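You operate a simulated robot arm through the tools that you are given. There is no shell and no other tool.

You are at the controls of a simulated robot arm. One attempt, no reset.

Task
Switch the winder off, free the wound bobbin, stand it on the SHOP square and reset the meter.
Fine: switch OFF before the latch is freed; leave the length dial as it is.
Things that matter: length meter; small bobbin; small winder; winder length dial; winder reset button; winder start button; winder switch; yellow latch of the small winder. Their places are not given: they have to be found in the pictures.

The check looks at the end state, three seconds after you hand in, the way a careful person would. Anything else that was tipped, shoved, dropped, spilled or broken makes it a failure.

Robot
A 7-joint arm with a two-finger parallel gripper, fixed in place. Base frame: the origin is at the foot of the arm, x ahead of it, y to its left, z up; the work surface is at about z = 6. Readings come in mm, rad, newtons and seconds.
With the tool pointing down near the work surface it reaches from about 260 to 680 mm from the base axis. Its first joint turns from -2.897 to 2.897 rad. Payload 2.5 kg.
Tool frame: the origin (TCP) lies between the finger pads and is the grasp point; the fingertips stand 30 mm ahead of it; z points along the fingers, y is the line along which they close. Largest opening 94 mm; finger width 28, thickness 10; the body of the gripper, 50 by 96 mm, starts 55 mm behind the TCP.
Orientation is told as [roll, pitch, yaw] about the base's x, y, z axes, in that order, counted from this pose: with the fingers straight down and closing along the base's y, the tool's x points along the base's -x, its y along +y and its z along -z.

Tools
- The arm moves only by the tool step_arm. Its argument "commands" is a list of rows, each a list of 7 numbers: the shift along the tool's x, y, z in units of 30 mm (1.0 is 30 mm), then the turn, a rotation vector about the tool's x, y, z in units of 5 degrees (1.0 is 5 degrees), then the closure, from 0 (fully open) to 1 (shut). In form: [[x, y, z, wx, wy, wz, fingers], ...]. A call has 1 to 20 rows; each row shifts and turns the commanded pose from where the row before left it, along the tool's axes as they then stand. A call with a number of a shift or a turn outside -1 to 1 is refused whole. Each row takes 0.2 s and may step no farther than 50 mm and 0.15 rad from the row before; otherwise, or with a gripper value out of range, the whole call is refused. Where a pose cannot be reached the arm comes as near as it can. A force on the tool above 40 N (or 10 N above the force at the start of the call, whichever is more), or a blocked arm, ends the call early, and 0.2 s more pass. The fingers move at their own pace (about 72 mm/s each) and stop on an object; they squeeze with about 23 N. The grip force told is the motor's: it shows also when the fingers shut on nothing. Time passes only in rows, and 0.2 s behind the last, so rows that do not move let the fingers close. It gives the time, the measured TCP pose, the force on the tool (base axes), the opening and the grip force at its end, in the units of the frame above (readings bear some noise), with the torque about the TCP (base axes, N m) and any sound that the robot's microphone picked up, and new pictures: "pictures" is both (left out), scene, wrist or none.
- Cameras (640 x 400 px; columns grow to the right, rows downward): "scene" is fixed at [400.9, -496.2, 622.4]; the picture's right is [1.00, -0.03, 0.00], its down [-0.02, -0.59, -0.81] and it looks along [0.03, 0.81, -0.59] (base axes); focal length 294 px, centre (320, 200). "wrist" rides on the gripper at [76, 14, -103] in the tool frame; the picture's right is [-0.18, 0.98, 0.00], its down [-0.75, -0.14, -0.64] and it looks along [-0.63, -0.12, 0.77] (tool axes); focal length 243 px, centre (320, 200).
- pixel_to_xyz(camera, pixels): for up to 12 pixels [column, row] of the newest picture of that camera ("zoom" is the newest enlarged one), the place [x, y, z] in the base frame of the surface seen there, good to about 3 mm, but the place of the scene camera against the robot may be out by one fixed shift of up to 12 mm in any direction. It takes no simulated time.
- close_up(camera, box): a new picture of the part [left, top, right, bottom] of that camera's present view, enlarged. It takes no simulated time.
- hand_in(): hands the job in; it is judged then, once.

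Leave the gripper open and the arm clear of the work at the hand-in unless told otherwise.

The tools are called by a JSON object that holds its "fn" and its "kwargs". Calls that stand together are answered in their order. step_arm: Moves the arm, as the interface text tells. Its arguments: {"type":"object","properties":{"commands":{"type":"array","items":{"type":"array","items":{"type":"number"}}},"pictures":{"type":"string","enum":["both","scene","wrist","none"]}},"required":["commands"]} The other tools are called the same way: pixel_to_xyz (camera, pixels) gives the place of the surface under pixels of a picture; close_up (camera, box) takes an enlarged picture of a part of a camera's view; hand_in () hands the job in.

At the start:

```text
time: 0.0
eef_pos: [377.0, 226.1, 406.4]
orientation: [-0.001, -0.001, 0.0]
ft_force: [0.1, 0.4, -0.5]
torque: [0.0, 0.02, 0.05]
width: 94.1
gripper_force: 0.1
```

scene: 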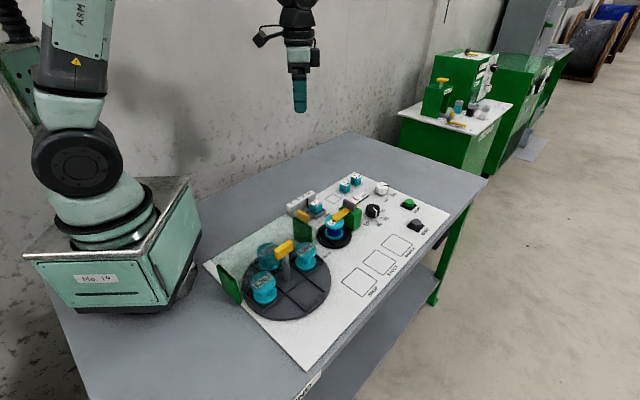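
wrist: 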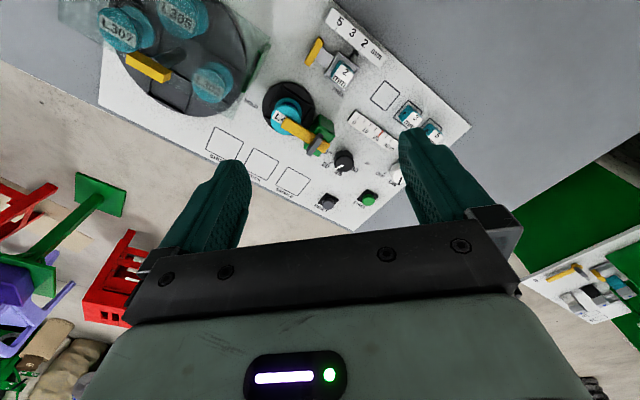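

I see a panel with a big dark turntable, a small winder with a yellow latch, and several controls. I'll take enlarged pictures of both views before moving.

{"fn": "close_up", "kwargs": {"camera": "scene", "box": [270, 160, 460, 280]}}

{"fn": "close_up", "kwargs": {"camera": "wrist", "box": [200, 0, 480, 220]}}

{"fn": "close_up", "kwargs": {"camera": "scene", "box": [200, 170, 460, 370]}}

```text
3.33 times, centred on (365, 220) of scene
```

zoom: 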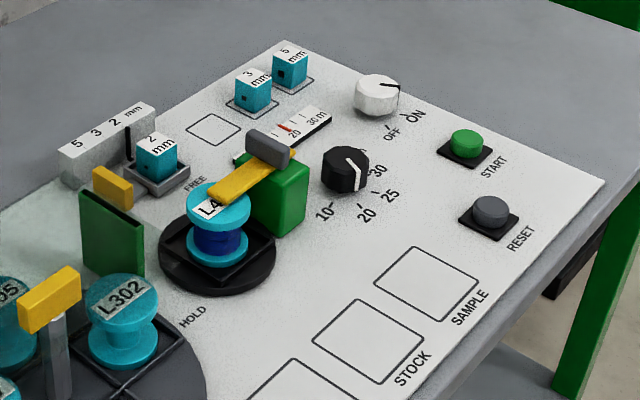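

```text
1.82 times, centred on (340, 110) of wrist
```

zoom: 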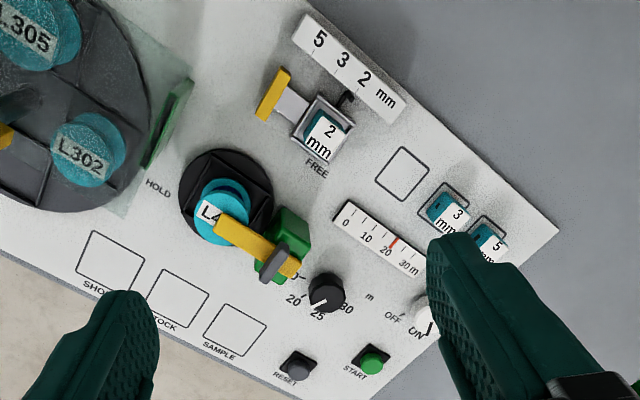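

```text
2.00 times, centred on (330, 270) of scene
```

zoom: 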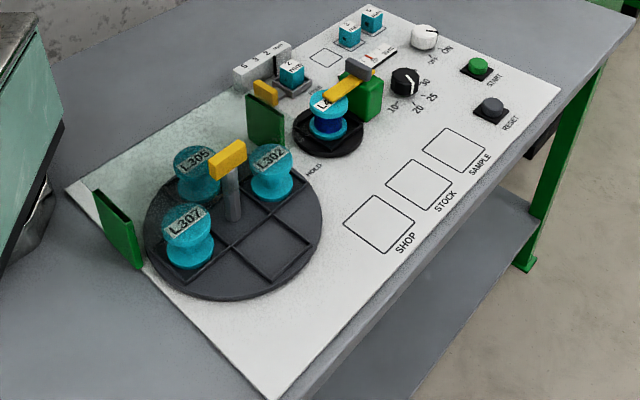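

Next I measure positions through the wrist camera: switch, dial, buttons, bobbin, latch and squares.

{"fn": "pixel_to_xyz", "kwargs": {"camera": "wrist", "pixels": [[398, 172], [344, 160], [368, 197], [327, 201], [283, 112], [313, 146], [295, 128], [225, 142], [262, 163], [292, 180], [380, 130], [320, 121]]}}

{"fn": "pixel_to_xyz", "kwargs": {"camera": "scene", "pixels": [[381, 187], [372, 210], [408, 203], [415, 224], [336, 221], [350, 203], [341, 214], [358, 280], [380, 262], [397, 244], [360, 192], [355, 220]]}}

```text
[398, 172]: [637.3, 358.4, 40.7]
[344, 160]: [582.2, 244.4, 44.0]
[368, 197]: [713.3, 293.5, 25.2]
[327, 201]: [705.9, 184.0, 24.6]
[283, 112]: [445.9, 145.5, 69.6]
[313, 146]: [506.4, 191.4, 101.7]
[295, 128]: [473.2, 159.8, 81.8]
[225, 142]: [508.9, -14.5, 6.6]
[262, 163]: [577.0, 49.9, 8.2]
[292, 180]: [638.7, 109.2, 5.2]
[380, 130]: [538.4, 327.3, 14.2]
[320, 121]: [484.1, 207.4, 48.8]
```

```text
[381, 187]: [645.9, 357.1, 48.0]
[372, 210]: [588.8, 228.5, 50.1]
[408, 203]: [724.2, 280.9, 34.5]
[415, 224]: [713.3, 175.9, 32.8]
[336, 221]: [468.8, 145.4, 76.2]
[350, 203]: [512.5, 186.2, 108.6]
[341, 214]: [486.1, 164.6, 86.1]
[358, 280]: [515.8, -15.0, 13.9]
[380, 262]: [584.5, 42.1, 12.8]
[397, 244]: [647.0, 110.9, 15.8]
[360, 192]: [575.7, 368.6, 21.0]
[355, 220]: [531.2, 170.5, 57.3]
```

The panel is turned by about 43 degrees. The switch is near (637, 358), the reset button near (706, 184) and the bobbin near (446, 146). I'll move a little forward, left and down so the wrist camera sees the switch and latch better.

{"fn": "step_arm", "kwargs": {"commands": [[-0.48, 0.82, 0.84, 0, 0, 0, 0], [-0.48, 0.82, 0.84, 0, 0, 0, 0], [-0.48, 0.82, 0.84, 0, 0, 0, 0]], "pictures": "both"}}

```text
time: 0.8
eef_pos: [422.6, 298.2, 329.5]
orientation: [0.0, 0.002, 0.0]
ft_force: [1.0, 0.4, 0.2]
torque: [0.0, 0.02, 0.0]
width: 93.9
gripper_force: 0.0
```

scene: 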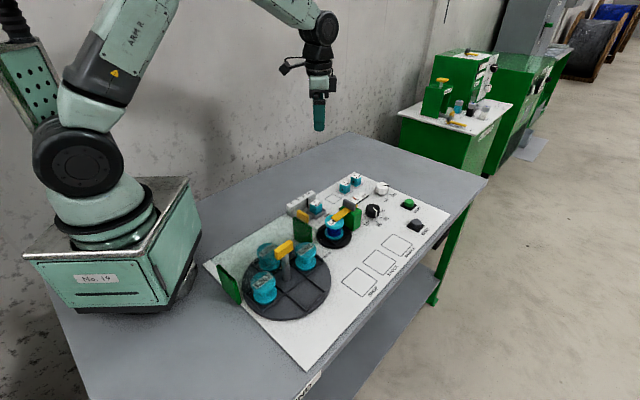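
wrist: 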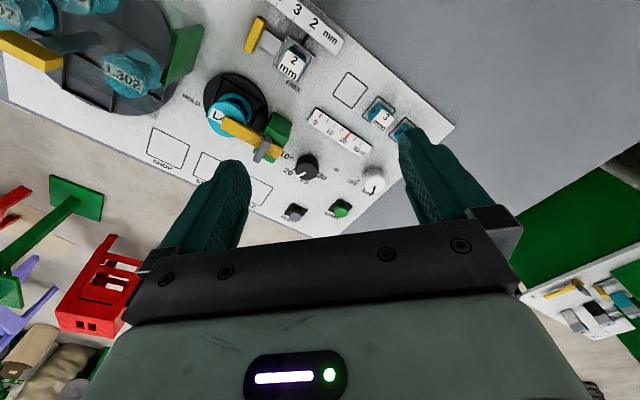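

I can see the white switch at (374,180) and the dial at (305,166), and I'll enlarge both along with the latch.

{"fn": "close_up", "kwargs": {"camera": "wrist", "box": [260, 100, 420, 225]}}

{"fn": "close_up", "kwargs": {"camera": "wrist", "box": [180, 60, 320, 170]}}

{"fn": "close_up", "kwargs": {"camera": "scene", "box": [300, 170, 400, 250]}}

{"fn": "close_up", "kwargs": {"camera": "scene", "box": [350, 170, 430, 235]}}

```text
3.20 times, centred on (340, 162) of wrist
```

zoom: 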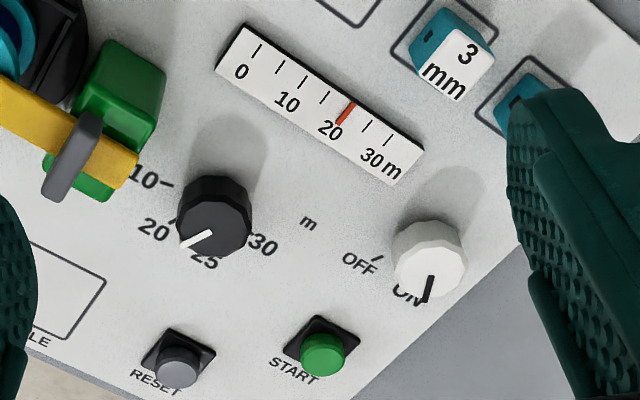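

```text
3.64 times, centred on (250, 115) of wrist
```

zoom: 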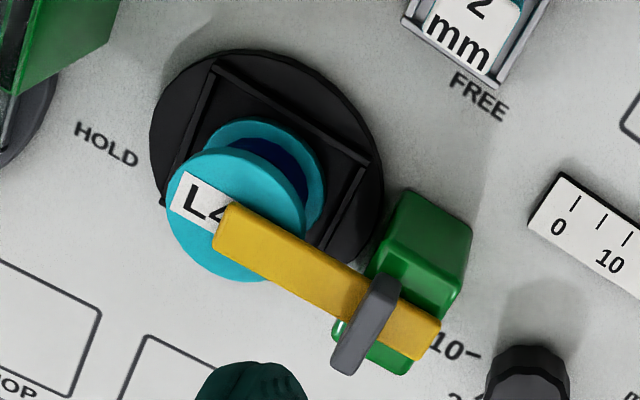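

```text
5.00 times, centred on (350, 210) of scene
```

zoom: 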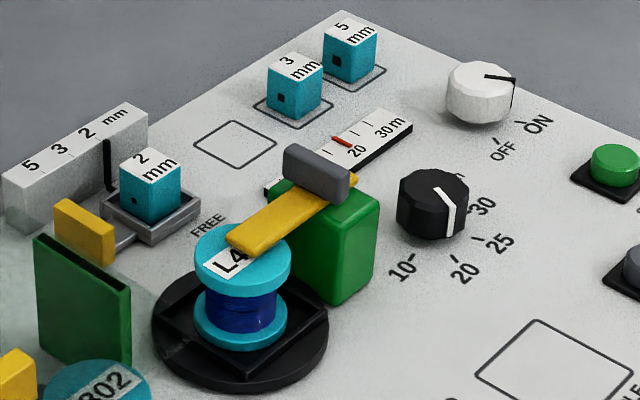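

```text
6.15 times, centred on (390, 202) of scene
```

zoom: 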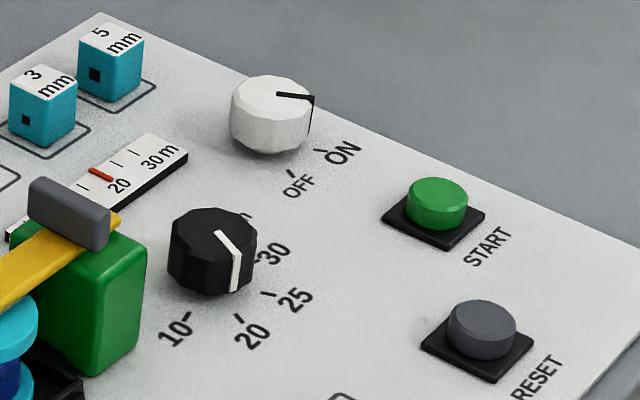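

I'll measure the switch pointer, the ON and OFF ticks, and the reset button in this last enlarged picture.

{"fn": "pixel_to_xyz", "kwargs": {"camera": "zoom", "pixels": [[270, 92], [280, 95], [311, 96], [312, 115], [320, 151], [292, 174], [270, 150], [235, 120], [482, 315], [482, 340], [437, 190], [65, 195]]}}

{"fn": "pixel_to_xyz", "kwargs": {"camera": "wrist", "pixels": [[374, 178], [372, 188], [366, 193], [354, 181], [305, 165], [296, 214], [340, 209], [252, 138], [266, 141], [287, 83], [192, 99], [258, 155]]}}

```text
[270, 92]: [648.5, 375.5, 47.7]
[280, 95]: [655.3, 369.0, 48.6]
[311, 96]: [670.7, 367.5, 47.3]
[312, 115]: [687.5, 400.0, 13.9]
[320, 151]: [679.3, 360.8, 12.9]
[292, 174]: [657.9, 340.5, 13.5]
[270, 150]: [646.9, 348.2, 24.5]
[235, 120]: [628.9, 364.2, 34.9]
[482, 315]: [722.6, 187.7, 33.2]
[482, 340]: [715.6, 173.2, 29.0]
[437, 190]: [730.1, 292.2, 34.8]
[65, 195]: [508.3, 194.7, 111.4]
```

```text
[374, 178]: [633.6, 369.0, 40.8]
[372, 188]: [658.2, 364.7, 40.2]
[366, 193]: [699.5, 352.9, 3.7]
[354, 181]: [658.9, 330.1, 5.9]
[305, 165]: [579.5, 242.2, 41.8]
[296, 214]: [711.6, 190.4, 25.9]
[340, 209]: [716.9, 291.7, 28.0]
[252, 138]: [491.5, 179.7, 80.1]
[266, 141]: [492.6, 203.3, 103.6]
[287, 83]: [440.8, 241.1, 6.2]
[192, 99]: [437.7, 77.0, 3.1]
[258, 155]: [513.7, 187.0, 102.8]
```

The switch is about 42 mm across, centred near (641, 367), with its top at about z = 41. Its pointer is at ON, about -17°, and OFF is about 60° clockwise seen from above. I'll move above it with the tool straight down to see whether that reach works.

{"fn": "step_arm", "kwargs": {"commands": [[-0.73, 0.227, 0.6, 0, 0, 0, 0], [-0.73, 0.227, 0.6, 0, 0, 0, 0], [-0.73, 0.227, 0.6, 0, 0, 0, 0], [-0.73, 0.227, 0.6, 0, 0, 0, 0], [-0.73, 0.227, 0.6, 0, 0, 0, 0], [-0.73, 0.227, 0.6, 0, 0, 0, 0], [-0.73, 0.227, 0.6, 0, 0, 0, 0], [-0.73, 0.227, 0.6, 0, 0, 0, 0], [-0.73, 0.227, 0.6, 0, 0, 0, 0.2], [-0.73, 0.227, 0.6, 0, 0, 0, 0.3]], "pictures": "both"}}

```text
time: 3.0
eef_pos: [589.8, 335.7, 160.0]
orientation: [0.0, 0.002, 0.001]
ft_force: [0.4, -0.6, -0.5]
torque: [0.0, 0.0, 0.01]
width: 65.6
gripper_force: 0.0
out of reach, approached as far as the arm can: row 8, 9, 10
```

scene: 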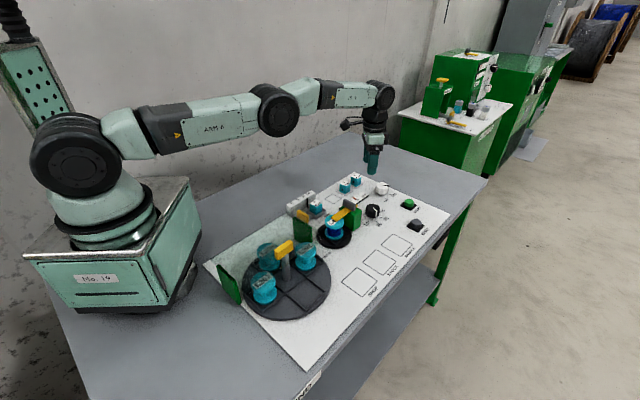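
wrist: 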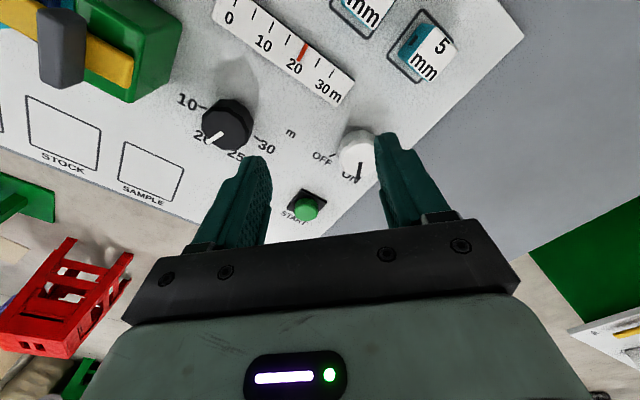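

With the tool straight down the arm stops at about 679 mm radius, and the switch is at about 738 mm. So I'll tilt the tool outward about 30°. First I turn it to face radially (yaw +30°) while drawing back slightly.

{"fn": "step_arm", "kwargs": {"commands": [[0.5, 0, -0.3, 0, 0, -1, 0.35], [0.5, 0, -0.3, 0, 0, -1, 0.35], [0.5, 0, 0, 0, 0, -1, 0.35], [0.5, 0, 0, 0, 0, -1, 0.35], [0, 0, 0, 0, 0, -1, 0.35], [0, 0, 0, 0, 0, -1, 0.35]], "pictures": "none"}}

```text
time: 4.4
eef_pos: [528.8, 328.1, 177.3]
orientation: [0.001, 0.003, 0.524]
ft_force: [-0.3, -0.8, -0.1]
torque: [-0.03, 0.0, -0.02]
width: 61.1
gripper_force: 0.0
```

The arm follows well. Next I tilt the tool outward 30° and move towards the switch, staying at about z = 120.

{"fn": "step_arm", "kwargs": {"commands": [[0, 0, 0, 0, -1, 0, 0.35], [0, 0, 0, 0, -1, 0, 0.35], [0, 0, 0, 0, -1, 0, 0.35], [0, 0, 0, 0, -1, 0, 0.35], [0, 0, 0, 0, -1, 0, 0.35], [0, 0, 0, 0, -1, 0, 0.35], [-0.4, -0.17, 0.9, 0, 0, 0, 0.35], [-0.4, -0.17, 0.9, 0, 0, 0, 0.35]], "pictures": "both"}}

```text
time: 6.2
eef_pos: [576.6, 343.2, 140.9]
orientation: [0.0, -0.524, 0.523]
ft_force: [0.0, -0.4, -0.7]
torque: [-0.02, 0.01, 0.0]
width: 61.3
gripper_force: 0.1
```

scene: 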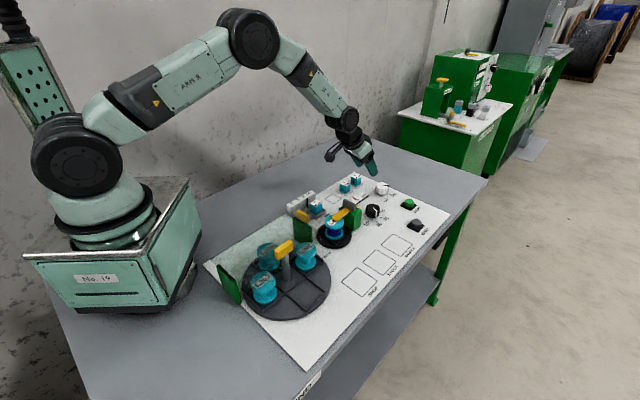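
wrist: 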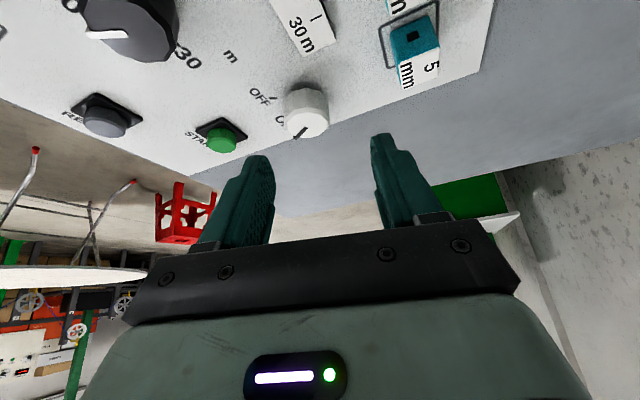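

The switch shows clearly at (306,112), and I'll measure its outline at this range.

{"fn": "close_up", "kwargs": {"camera": "wrist", "box": [240, 60, 360, 160]}}

{"fn": "pixel_to_xyz", "kwargs": {"camera": "wrist", "pixels": [[306, 122], [300, 130], [287, 118], [327, 116], [313, 134], [300, 109], [306, 92], [273, 100], [281, 121], [400, 75], [118, 40], [104, 120]]}}

```text
4.00 times, centred on (300, 110) of wrist
```

zoom: 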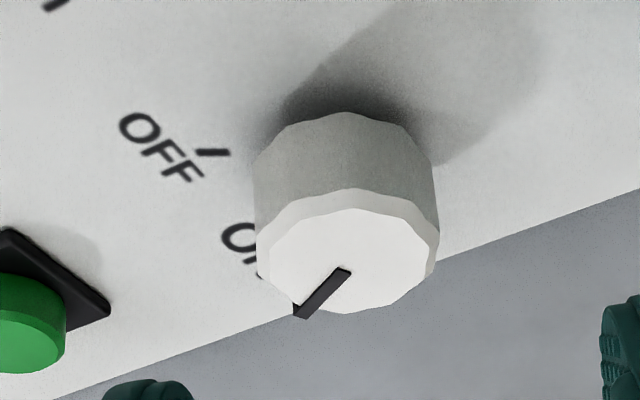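

```text
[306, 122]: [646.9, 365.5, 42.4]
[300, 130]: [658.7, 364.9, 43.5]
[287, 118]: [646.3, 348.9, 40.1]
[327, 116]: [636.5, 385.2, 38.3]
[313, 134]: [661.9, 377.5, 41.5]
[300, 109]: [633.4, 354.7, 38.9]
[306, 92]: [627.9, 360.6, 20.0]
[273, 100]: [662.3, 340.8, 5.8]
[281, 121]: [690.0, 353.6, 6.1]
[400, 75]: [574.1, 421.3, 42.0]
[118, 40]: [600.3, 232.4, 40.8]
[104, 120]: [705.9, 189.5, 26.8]
```

I'll get the top-face edges from the enlarged picture to fix the switch's centre.

{"fn": "pixel_to_xyz", "kwargs": {"camera": "zoom", "pixels": [[343, 262], [345, 272], [262, 265], [430, 255], [345, 213], [345, 308], [300, 312], [258, 180], [434, 180], [345, 125], [345, 195], [225, 153]]}}

```text
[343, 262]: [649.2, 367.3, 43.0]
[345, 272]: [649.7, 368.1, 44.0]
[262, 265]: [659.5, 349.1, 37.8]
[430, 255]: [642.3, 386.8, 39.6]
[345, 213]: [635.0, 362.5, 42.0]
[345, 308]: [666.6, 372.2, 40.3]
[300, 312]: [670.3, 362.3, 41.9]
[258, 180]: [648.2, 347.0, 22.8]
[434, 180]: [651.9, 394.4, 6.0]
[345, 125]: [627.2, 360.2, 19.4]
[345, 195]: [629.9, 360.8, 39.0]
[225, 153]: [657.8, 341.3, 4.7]
```

The switch centre is about (649.5, 367.5), its top is at z ≈ 42 and its radius is 21 mm. Next I swing the tilted tool to yaw 60° and go above the switch at z ≈ 100 to check the reach before gripping.

{"fn": "step_arm", "kwargs": {"commands": [[0, 0, 0, -0.5, 0, -0.866, 0.35], [0, 0, 0, -0.5, 0, -0.866, 0.35], [0, 0, 0, -0.5, 0, -0.866, 0.35], [0, 0, 0, -0.5, 0, -0.866, 0.35], [0, 0, 0, -0.5, 0, -0.866, 0.35], [0, 0, 0, -0.5, 0, -0.866, 0.35], [-0.25, -0.57, 0.67, 0, 0, 0, 0.35], [-0.25, -0.57, 0.67, 0, 0, 0, 0.35], [-0.25, -0.57, 0.67, 0, 0, 0, 0.35]], "pictures": "both"}}

```text
time: 8.2
eef_pos: [645.2, 359.4, 101.7]
orientation: [0.001, -0.525, 1.047]
ft_force: [0.4, -0.1, 0.2]
torque: [-0.01, 0.0, 0.03]
width: 61.3
gripper_force: 0.2
```

scene: 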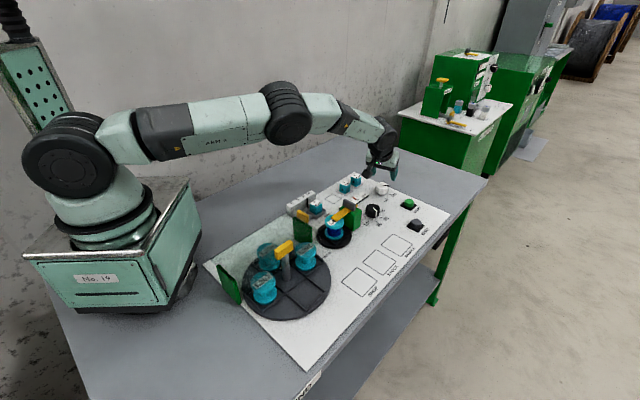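
wrist: 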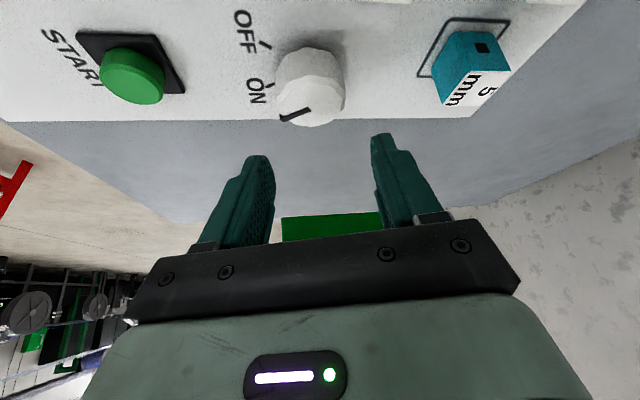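

This pose is reachable. I'll re-measure the switch from here before going down.

{"fn": "close_up", "kwargs": {"camera": "wrist", "box": [250, 20, 370, 140]}}

{"fn": "pixel_to_xyz", "kwargs": {"camera": "wrist", "pixels": [[310, 108], [282, 104], [341, 94], [278, 75], [343, 75], [310, 75], [310, 92], [316, 124], [285, 118], [258, 155], [382, 140]]}}

```text
3.33 times, centred on (310, 80) of wrist
```

zoom: 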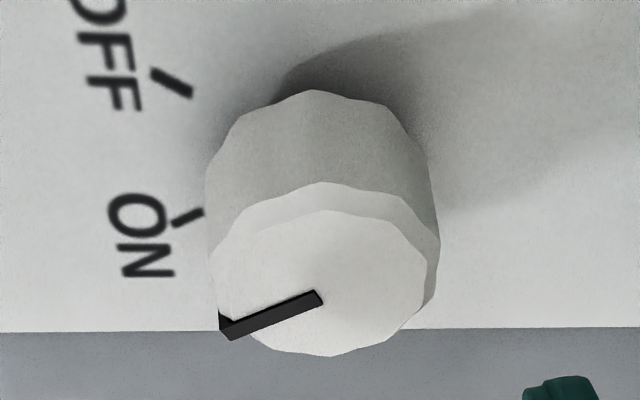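

```text
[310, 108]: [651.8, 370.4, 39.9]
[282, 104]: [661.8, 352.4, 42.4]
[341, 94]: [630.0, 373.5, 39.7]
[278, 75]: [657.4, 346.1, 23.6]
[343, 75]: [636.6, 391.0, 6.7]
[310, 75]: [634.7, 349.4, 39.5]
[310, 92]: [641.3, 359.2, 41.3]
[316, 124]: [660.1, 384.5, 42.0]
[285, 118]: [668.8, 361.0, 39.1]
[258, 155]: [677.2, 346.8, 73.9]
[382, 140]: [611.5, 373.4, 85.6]
```

The switch is laterally centred between the fingers to within about 1 mm. I go straight down about 56 mm with the fingers 61 mm apart, without closing yet.

{"fn": "step_arm", "kwargs": {"commands": [[0.309, 0, 0.536, 0, 0, 0, 0.35], [0.309, 0, 0.536, 0, 0, 0, 0.35], [0.309, 0, 0.536, 0, 0, 0, 0.35]], "pictures": "both"}}

```text
time: 9.0
eef_pos: [645.4, 360.6, 46.1]
orientation: [0.001, -0.523, 1.047]
ft_force: [-0.8, 0.2, 0.3]
torque: [0.0, 0.02, 0.01]
width: 61.1
gripper_force: 0.1
```

scene: 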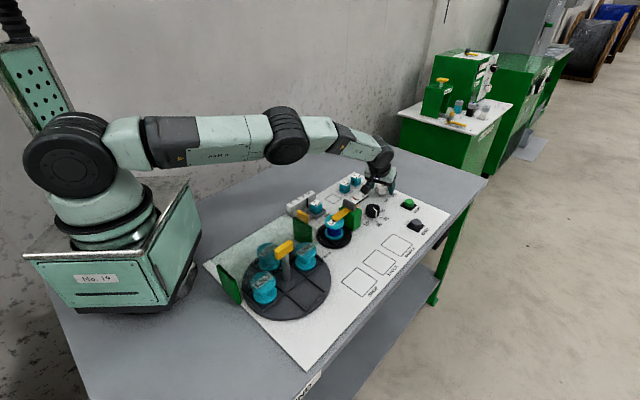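
wrist: 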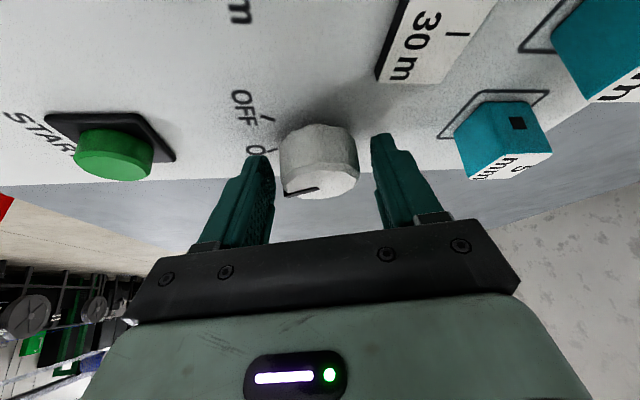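

The fingers look to straddle the switch. I'll check in the scene close-up, then close.

{"fn": "close_up", "kwargs": {"camera": "scene", "box": [340, 150, 440, 230]}}

{"fn": "step_arm", "kwargs": {"commands": [[0, 0, 0, 0, 0, 0, 0.5], [0, 0, 0, 0, 0, 0, 0.7], [0, 0, 0, 0, 0, 0, 0.8], [0, 0, 0, 0, 0, 0, 0.8]], "pictures": "wrist"}}

```text
5.00 times, centred on (390, 190) of scene
```

zoom: 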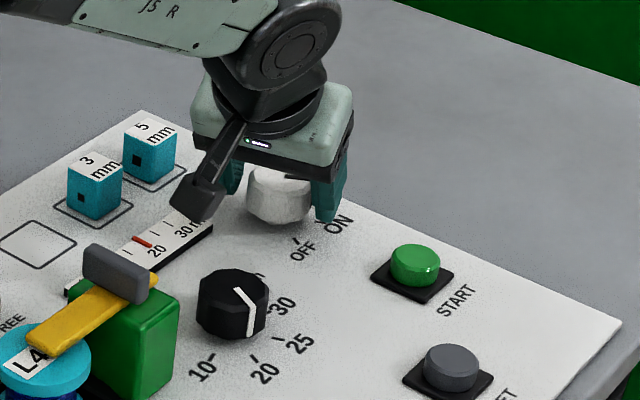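

```text
time: 10.0
eef_pos: [645.6, 358.7, 45.1]
orientation: [0.001, -0.524, 1.048]
ft_force: [7.4, 1.2, -4.0]
torque: [-0.01, -0.22, -0.02]
width: 44.4
gripper_force: 45.2
```

wrist: 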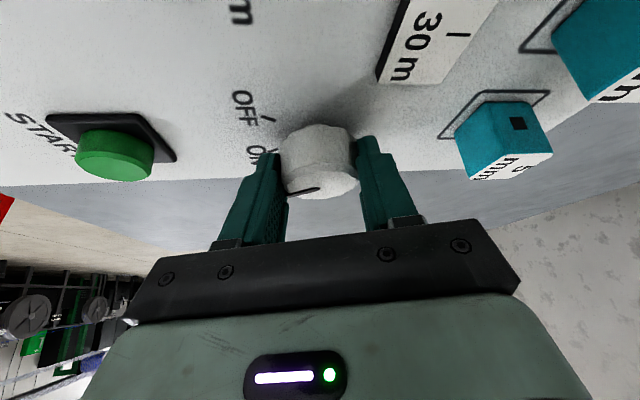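

I have a grip on the switch at 44 mm width. I turn it clockwise seen from above, the first 30° about its vertical axis.

{"fn": "step_arm", "kwargs": {"commands": [[0, 0.023, 0, 0.5, 0, 0.866, 0.8], [0, 0.023, 0, 0.5, 0, 0.866, 0.8], [0, 0.023, 0, 0.5, 0, 0.866, 0.8], [0, 0.023, 0, 0.5, 0, 0.866, 0.8], [0, 0.023, 0, 0.5, 0, 0.866, 0.8], [0, 0.023, 0, 0.5, 0, 0.866, 0.8]], "pictures": "both"}}

```text
time: 11.4
eef_pos: [642.2, 362.4, 45.5]
orientation: [-0.001, -0.524, 0.522]
ft_force: [15.3, 2.0, -6.0]
torque: [-0.08, -0.31, -0.08]
width: 44.4
gripper_force: 45.0
```

scene: 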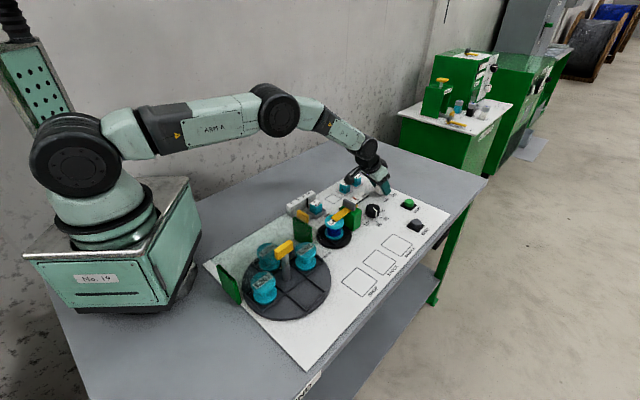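
wrist: 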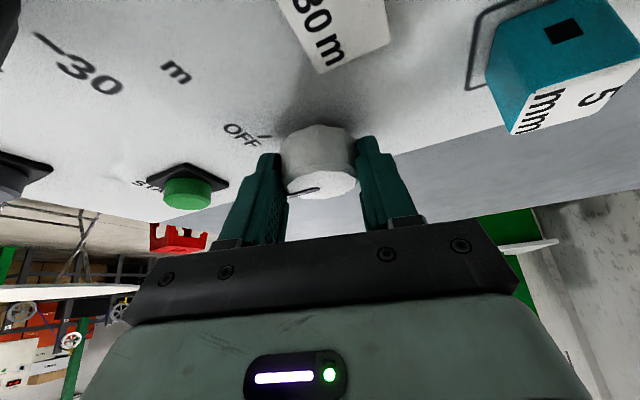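

The switch is turning with the fingers. The force is mildly sideways (15 N), so I ease the tool outward slightly during the second 30°.

{"fn": "step_arm", "kwargs": {"commands": [[-0.015, 0.02, 0.009, 0.5, 0, 0.866, 0.8], [-0.015, 0.02, 0.009, 0.5, 0, 0.866, 0.8], [-0.015, 0.02, 0.009, 0.5, 0, 0.866, 0.8], [-0.015, 0.02, 0.009, 0.5, 0, 0.866, 0.8], [0, 0.02, 0, 0.5, 0, 0.866, 0.8], [0, 0.02, 0, 0.5, 0, 0.866, 0.8]], "pictures": "both"}}

```text
time: 12.8
eef_pos: [642.7, 368.3, 45.8]
orientation: [0.001, -0.523, -0.001]
ft_force: [-21.1, -10.9, 18.3]
torque: [-0.49, 0.9, -0.09]
width: 43.8
gripper_force: 45.1
```

scene: 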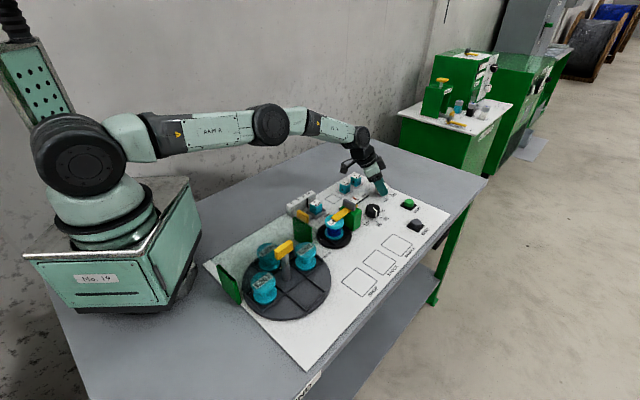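
wrist: 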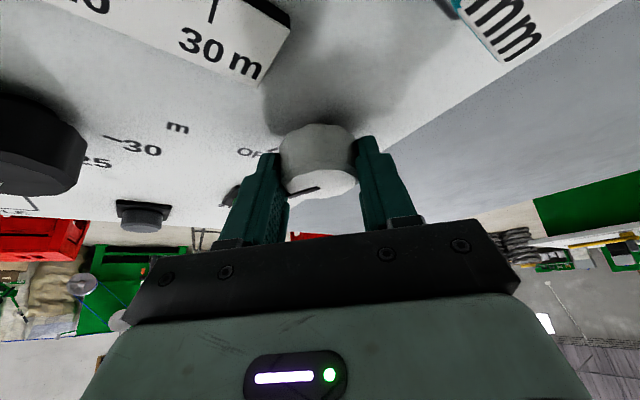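

The switch pointer kept its angle to the gripper, so the knob turned the full 60°. I release it and look.

{"fn": "step_arm", "kwargs": {"commands": [[0, 0, 0, 0, 0, 0, 0.5], [0, 0, 0, 0, 0, 0, 0.35], [0, 0, 0, 0, 0, 0, 0.33]], "pictures": "both"}}

{"fn": "close_up", "kwargs": {"camera": "wrist", "box": [220, 100, 400, 220]}}

```text
time: 13.6
eef_pos: [644.3, 367.3, 47.0]
orientation: [0.001, -0.524, -0.001]
ft_force: [0.1, -0.4, -0.7]
torque: [0.01, 0.03, -0.01]
width: 62.9
gripper_force: 0.1
```

scene: 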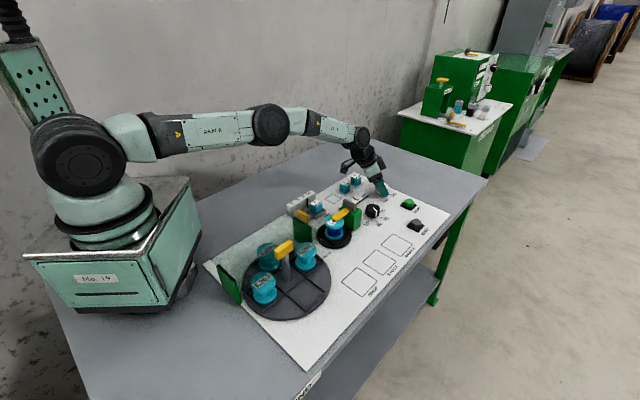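
wrist: 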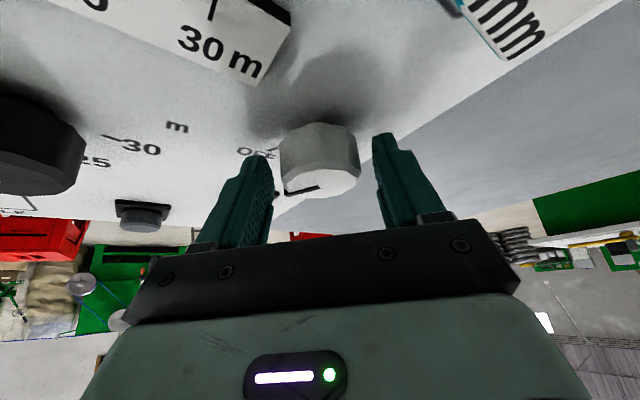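

```text
3.33 times, centred on (310, 160) of wrist
```

zoom: 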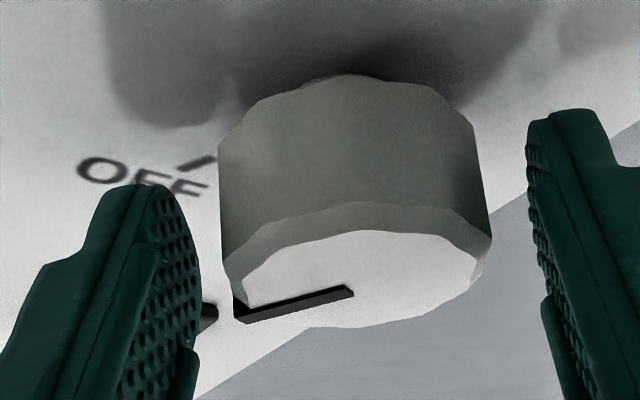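

Now I raise straight up clear of the switch and check the pointer.

{"fn": "step_arm", "kwargs": {"commands": [[-0.417, 0, -0.722, 0, 0, 0, 0.33], [-0.417, 0, -0.722, 0, 0, 0, 0.33], [-0.417, 0, -0.722, 0, 0, 0, 0.33], [0.6, 0, -0.6, 0, 0, 0, 0.33], [0.6, 0, -0.6, 0, 0, 0, 0.33]], "pictures": "both"}}

{"fn": "close_up", "kwargs": {"camera": "scene", "box": [350, 160, 440, 235]}}

{"fn": "close_up", "kwargs": {"camera": "wrist", "box": [220, 60, 400, 180]}}

```text
time: 14.8
eef_pos: [595.2, 367.1, 132.4]
orientation: [0.0, -0.525, 0.0]
ft_force: [0.4, 0.7, -0.2]
torque: [0.0, -0.02, 0.02]
width: 62.9
gripper_force: 0.1
```

scene: 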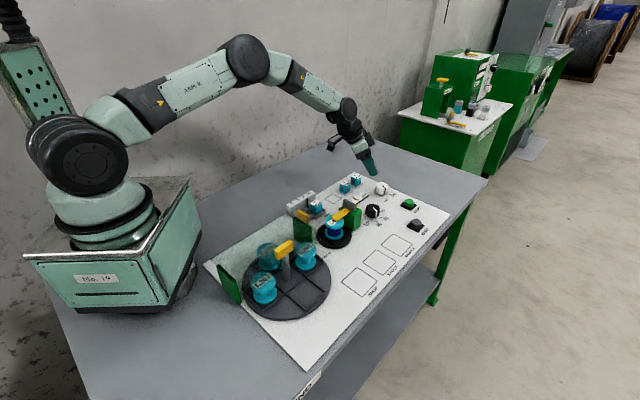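
wrist: 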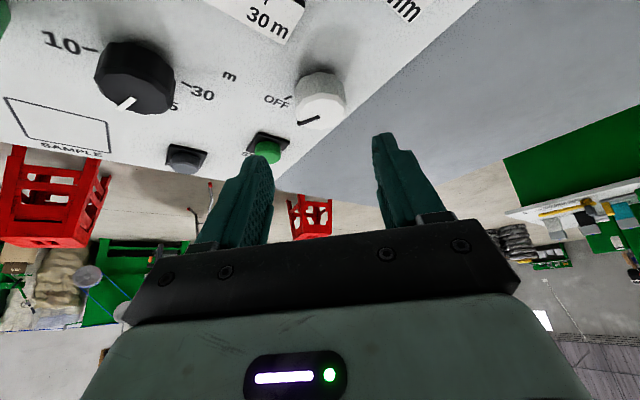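

```text
5.33 times, centred on (395, 198) of scene
```

zoom: 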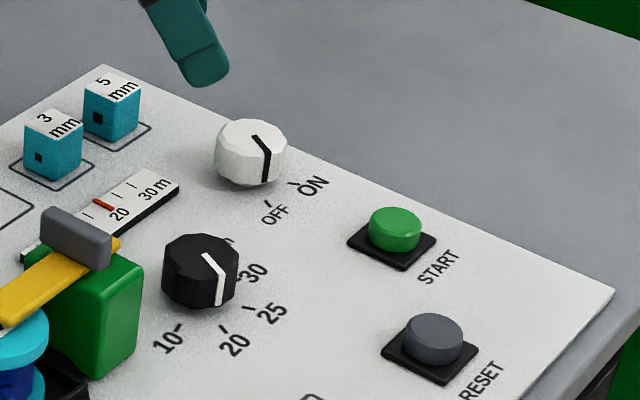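

```text
3.33 times, centred on (310, 120) of wrist
```

zoom: 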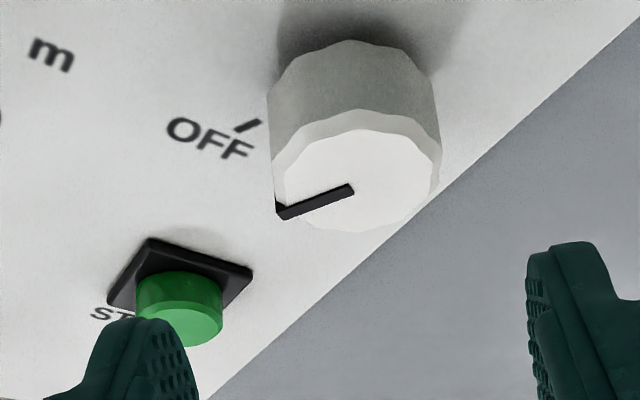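

I'll compute the pointer's present direction against the OFF tick.

{"fn": "pixel_to_xyz", "kwargs": {"camera": "zoom", "pixels": [[350, 189], [283, 213], [240, 128], [255, 121], [278, 178], [436, 170], [350, 128], [350, 228]]}}

{"fn": "close_up", "kwargs": {"camera": "scene", "box": [370, 170, 400, 205]}}

```text
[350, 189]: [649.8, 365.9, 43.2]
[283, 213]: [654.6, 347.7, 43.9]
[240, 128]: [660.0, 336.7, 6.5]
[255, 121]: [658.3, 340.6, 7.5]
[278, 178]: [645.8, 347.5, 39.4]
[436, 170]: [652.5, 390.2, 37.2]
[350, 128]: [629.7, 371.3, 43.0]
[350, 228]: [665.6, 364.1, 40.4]
```

```text
11.43 times, centred on (385, 188) of scene
```

zoom: 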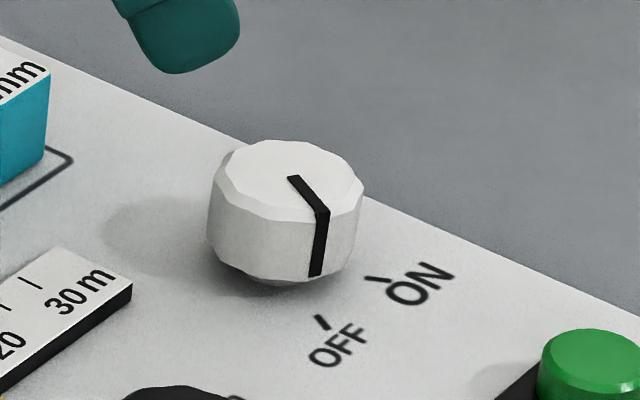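

The switch pointer now sits at about -75°, against the OFF tick at about -72°, so the switch is OFF. Next I retreat, straighten the tool and go look at the latch and small bobbin.

{"fn": "step_arm", "kwargs": {"commands": [[0.49, 0, -0.75, 0, 0, 0, 0.33], [0.49, 0, -0.75, 0, 0, 0, 0.33], [0.49, 0, -0.75, 0, 0, 0, 0.33], [0.49, 0, -0.75, 0, 0, 0, 0.33], [0.49, 0, -0.75, 0, 0, 0, 0.2], [0, 0, 0, 0, 1, 0, 0], [0, 0, 0, 0, 1, 0, 0], [0, 0, 0, 0, 1, 0, 0], [0, 0, 0, 0, 1, 0, 0], [0, 0, 0, 0, 1, 0, 0], [0, 0, 0, 0, 1, 0, 0], [0.31, -0.81, -0.18, 0, 0, 0, 0], [0.31, -0.81, -0.18, 0, 0, 0, 0], [0.31, -0.81, -0.18, 0, 0, 0, 0], [0.31, -0.81, -0.18, 0, 0, 0, 0], [0.31, -0.81, -0.18, 0, 0, 0, 0], [0.31, -0.81, -0.18, 0, 0, 0, 0]], "pictures": "both"}}

```text
time: 18.4
eef_pos: [416.4, 221.9, 226.1]
orientation: [0.002, 0.0, 0.0]
ft_force: [0.1, -0.3, 0.7]
torque: [-0.03, 0.04, 0.01]
width: 94.0
gripper_force: 0.1
```

scene: 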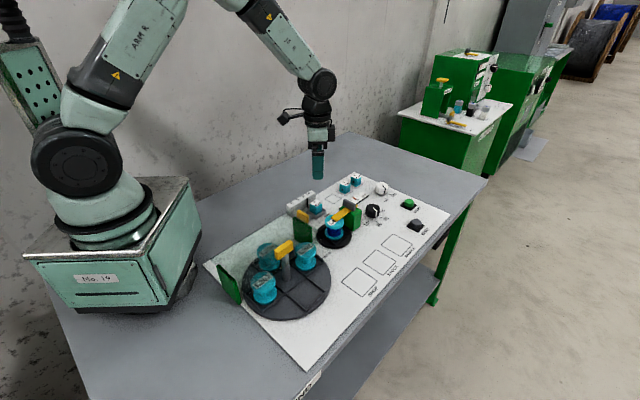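
wrist: 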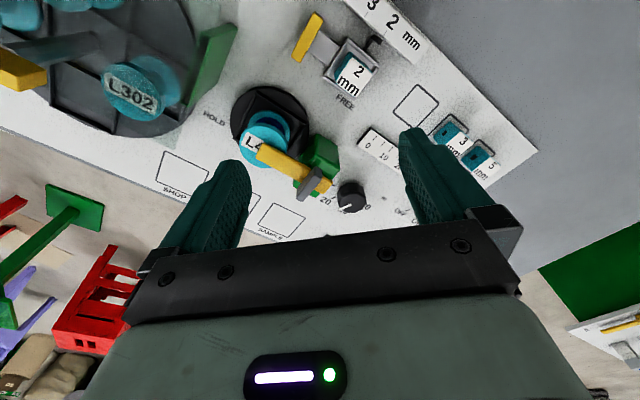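

I'll enlarge the latch and bobbin area here.

{"fn": "close_up", "kwargs": {"camera": "wrist", "box": [220, 80, 370, 220]}}

{"fn": "close_up", "kwargs": {"camera": "scene", "box": [310, 195, 370, 250]}}

```text
2.86 times, centred on (295, 150) of wrist
```

zoom: 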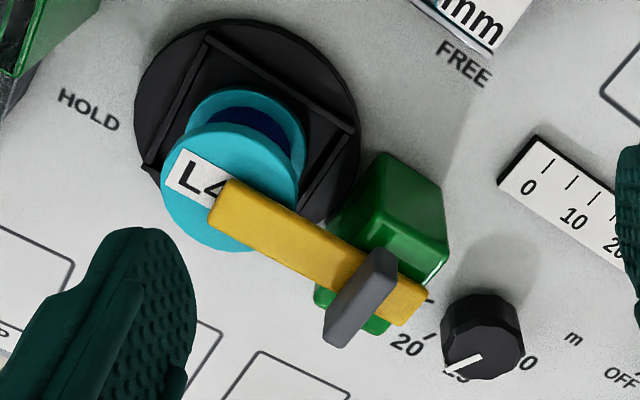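

```text
7.27 times, centred on (340, 222) of scene
```

zoom: 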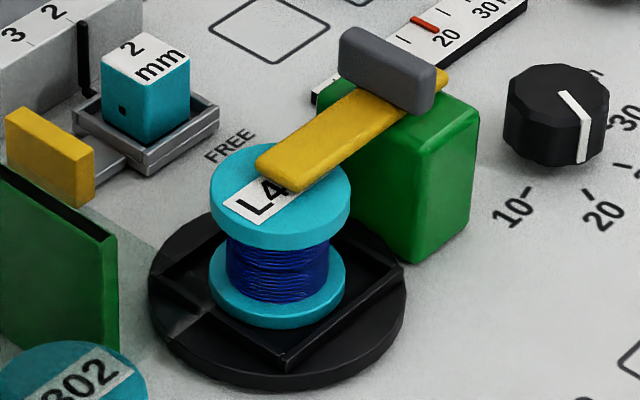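

I'll measure the handle ends, bar tip, bobbin rim, labels and green block.

{"fn": "pixel_to_xyz", "kwargs": {"camera": "wrist", "pixels": [[318, 173], [301, 195], [310, 184], [261, 153], [288, 167], [327, 188], [214, 118], [345, 102], [256, 140], [240, 150], [322, 150], [265, 123]]}}

{"fn": "pixel_to_xyz", "kwargs": {"camera": "zoom", "pixels": [[345, 35], [430, 68], [385, 52], [385, 85], [275, 175], [340, 130], [445, 78], [280, 155], [230, 225], [275, 240], [280, 290], [280, 345]]}}

```text
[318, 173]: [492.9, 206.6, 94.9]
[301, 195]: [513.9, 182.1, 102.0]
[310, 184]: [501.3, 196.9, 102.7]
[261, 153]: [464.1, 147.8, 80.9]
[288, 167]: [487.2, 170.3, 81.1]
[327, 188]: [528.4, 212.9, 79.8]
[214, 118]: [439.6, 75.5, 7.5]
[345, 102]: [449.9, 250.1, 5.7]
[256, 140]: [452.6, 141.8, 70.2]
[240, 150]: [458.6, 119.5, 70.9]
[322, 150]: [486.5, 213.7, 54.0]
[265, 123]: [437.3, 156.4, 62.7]
```

```text
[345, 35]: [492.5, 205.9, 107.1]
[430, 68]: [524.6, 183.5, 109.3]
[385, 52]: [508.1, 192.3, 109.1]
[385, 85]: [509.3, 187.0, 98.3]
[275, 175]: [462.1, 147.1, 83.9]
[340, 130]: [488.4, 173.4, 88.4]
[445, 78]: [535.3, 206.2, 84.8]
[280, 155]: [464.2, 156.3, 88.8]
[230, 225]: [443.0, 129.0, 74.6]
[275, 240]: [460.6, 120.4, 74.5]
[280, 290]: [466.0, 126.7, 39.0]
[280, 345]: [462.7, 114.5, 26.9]
```

The latch is a yellow bar at z ≈ 81 with a grey cross-handle centred near (504, 195), its top at z ≈ 103. HOLD lies along the bar's present direction, about 224°, and FREE is about 90° clockwise from above. I'll grip the handle and turn it, which needs the tool turned to yaw 134° first. I do that at a safe height.

{"fn": "step_arm", "kwargs": {"commands": [[0, 0, 0, 0, 0, -1, 0.2], [0, 0, 0, 0, 0, -1, 0.3], [0, 0, 0, 0, 0, -1, 0.4], [0, 0, 0, 0, 0, -1, 0.4], [0, 0, 0, 0, 0, -1, 0.4], [0, 0, 0, 0, 0, -1, 0.4], [0, 0, 0, 0, 0, -1, 0.4], [0, 0, 0, 0, 0, -1, 0.4], [0, 0, 0, 0, 0, -1, 0.4], [0, 0, 0, 0, 0, -1, 0.4], [0, 0, 0, 0, 0, -1, 0.4], [0, 0, 0, 0, 0, -1, 0.4], [0, 0, 0, 0, 0, -1, 0.4], [0, 0, 0, 0, 0, -1, 0.4], [0, 0, 0, 0, 0, -1, 0.4], [0, 0, 0, 0, 0, -1, 0.4], [0, 0, 0, 0, 0, -1, 0.4], [0, 0, 0, 0, 0, -1, 0.4], [0, 0, 0, 0, 0, -1, 0.4], [0, 0, 0, 0, 0, -1, 0.4]], "pictures": "none"}}

```text
time: 22.6
eef_pos: [418.0, 222.1, 226.0]
orientation: [0.0, 0.002, 1.747]
ft_force: [-0.1, 0.1, -0.3]
torque: [-0.02, 0.01, -0.01]
width: 56.4
gripper_force: 0.1
```

Yaw is at 100° with no trouble. I turn the last 34° and move over the handle at z ≈ 170.

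{"fn": "step_arm", "kwargs": {"commands": [[0, 0, 0, 0, 0, -1, 0.4], [0, 0, 0, 0, 0, -1, 0.4], [0, 0, 0, 0, 0, -1, 0.4], [0, 0, 0, 0, 0, -1, 0.4], [0, 0, 0, 0, 0, -1, 0.4], [0, 0, 0, 0, 0, -1, 0.4], [0, 0, 0, 0, 0, -0.8, 0.4], [0.666, -0.365, 0.467, 0, 0, 0, 0.4], [0.666, -0.365, 0.467, 0, 0, 0, 0.4], [0.666, -0.365, 0.467, 0, 0, 0, 0.4], [0.666, -0.365, 0.467, 0, 0, 0, 0.4]], "pictures": "both"}}

```text
time: 25.0
eef_pos: [506.7, 194.6, 169.6]
orientation: [0.001, -0.001, 2.339]
ft_force: [0.4, 0.2, -0.1]
torque: [-0.01, 0.01, 0.01]
width: 56.4
gripper_force: 0.1
```

scene: 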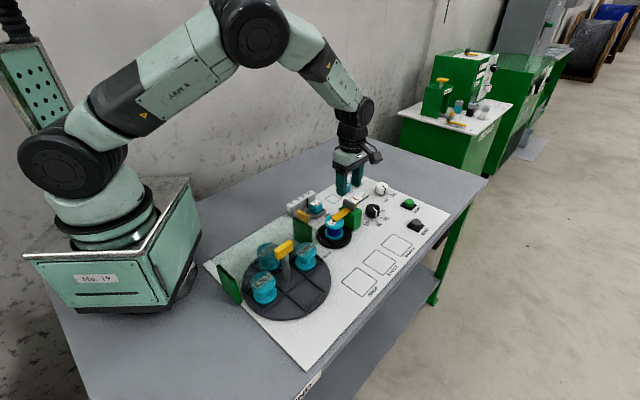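
wrist: 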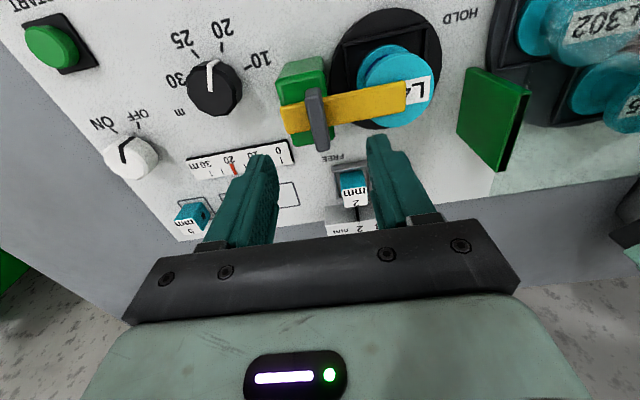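

Now there's a clear view of the latch: handle at (318,118), bar to its right. I'll enlarge it and measure.

{"fn": "close_up", "kwargs": {"camera": "wrist", "box": [260, 40, 440, 160]}}

```text
3.33 times, centred on (350, 100) of wrist
```

zoom: 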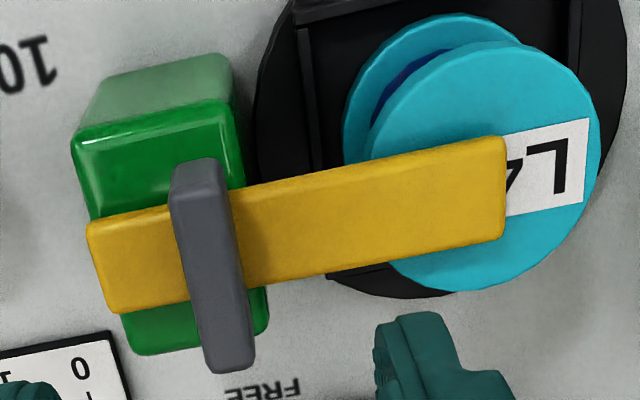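

{"fn": "pixel_to_xyz", "kwargs": {"camera": "zoom", "pixels": [[195, 168], [232, 355], [182, 250], [215, 262], [238, 270], [500, 145], [500, 235], [95, 230], [120, 305], [85, 150], [225, 130], [160, 345]]}}

{"fn": "pixel_to_xyz", "kwargs": {"camera": "zoom", "pixels": [[176, 172], [220, 170], [208, 368], [250, 362], [260, 330], [470, 50], [598, 180], [480, 285], [555, 130], [540, 260], [375, 160], [300, 210]]}}

```text
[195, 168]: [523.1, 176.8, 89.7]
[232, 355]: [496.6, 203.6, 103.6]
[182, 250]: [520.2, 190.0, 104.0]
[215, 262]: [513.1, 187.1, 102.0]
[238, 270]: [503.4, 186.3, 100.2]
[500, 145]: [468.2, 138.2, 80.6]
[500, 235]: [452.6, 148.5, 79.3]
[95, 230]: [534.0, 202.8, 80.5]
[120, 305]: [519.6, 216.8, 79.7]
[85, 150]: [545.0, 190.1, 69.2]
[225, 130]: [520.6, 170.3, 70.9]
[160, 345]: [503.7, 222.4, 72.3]
```

```text
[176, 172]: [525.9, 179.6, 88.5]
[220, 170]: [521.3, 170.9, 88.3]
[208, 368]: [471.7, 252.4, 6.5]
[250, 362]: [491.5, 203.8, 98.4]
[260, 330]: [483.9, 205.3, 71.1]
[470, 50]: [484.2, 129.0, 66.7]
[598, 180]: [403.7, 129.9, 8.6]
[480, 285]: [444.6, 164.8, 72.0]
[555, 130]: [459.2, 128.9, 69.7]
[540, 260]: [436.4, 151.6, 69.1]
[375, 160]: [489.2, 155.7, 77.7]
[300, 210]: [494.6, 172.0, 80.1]
```

The bar runs at 225° and the handle is centred near (509, 191). I shift 4 mm along the tool x, then go down to TCP z ≈ 115, with the fingertips just above the bar.

{"fn": "step_arm", "kwargs": {"commands": [[0.13, 0, 0.607, 0, 0, 0, 0.4], [0, 0, 0.607, 0, 0, 0, 0.4], [0, 0, 0.607, 0, 0, 0, 0.4]], "pictures": "both"}}

{"fn": "close_up", "kwargs": {"camera": "scene", "box": [310, 160, 390, 250]}}

```text
time: 25.8
eef_pos: [506.3, 191.2, 114.0]
orientation: [0.001, 0.0, 2.339]
ft_force: [-0.8, -0.9, 0.2]
torque: [0.05, -0.01, -0.02]
width: 56.6
gripper_force: 0.1
```

scene: 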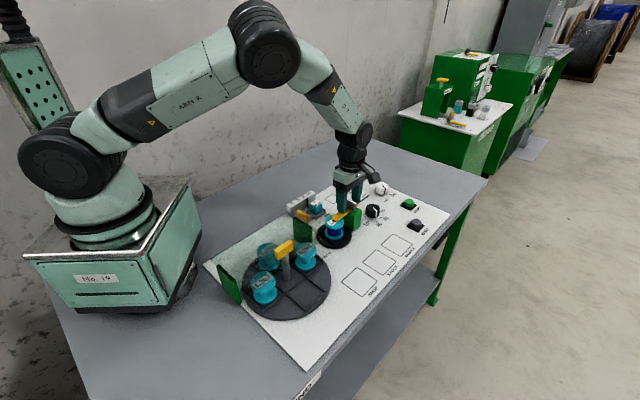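
wrist: 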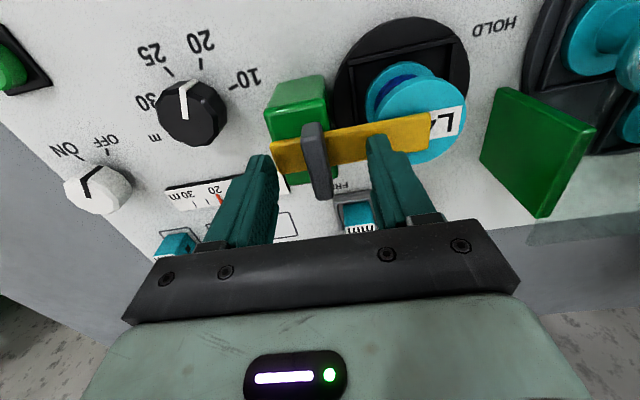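

```text
4.44 times, centred on (350, 205) of scene
```

zoom: 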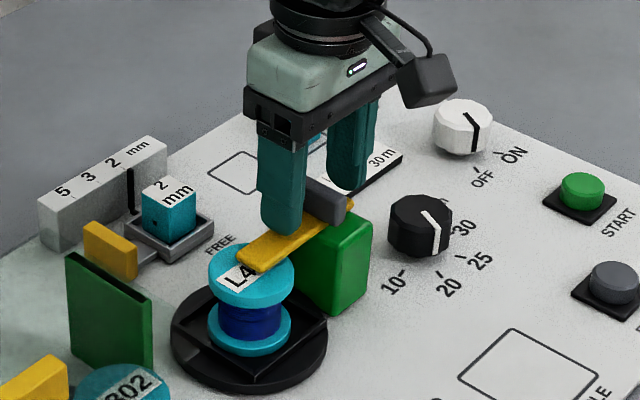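

The fingers straddle the grey handle, so I close on it.

{"fn": "step_arm", "kwargs": {"commands": [[0, 0, 0, 0, 0, 0, 0.6], [0, 0, 0, 0, 0, 0, 0.8], [0, 0, 0, 0, 0, 0, 1], [0, 0, 0, 0, 0, 0, 1], [0, 0, 0, 0, 0, 0, 1]], "pictures": "wrist"}}

```text
time: 27.0
eef_pos: [508.7, 192.1, 113.6]
orientation: [-0.003, 0.0, 2.339]
ft_force: [11.0, 5.7, -8.6]
torque: [-0.01, -0.08, 0.06]
width: 11.9
gripper_force: 45.0
```

wrist: 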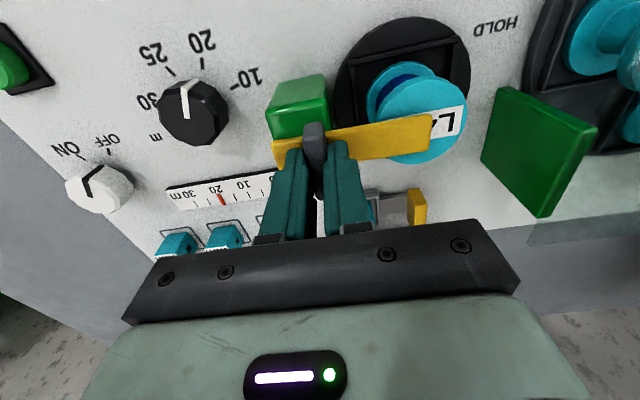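

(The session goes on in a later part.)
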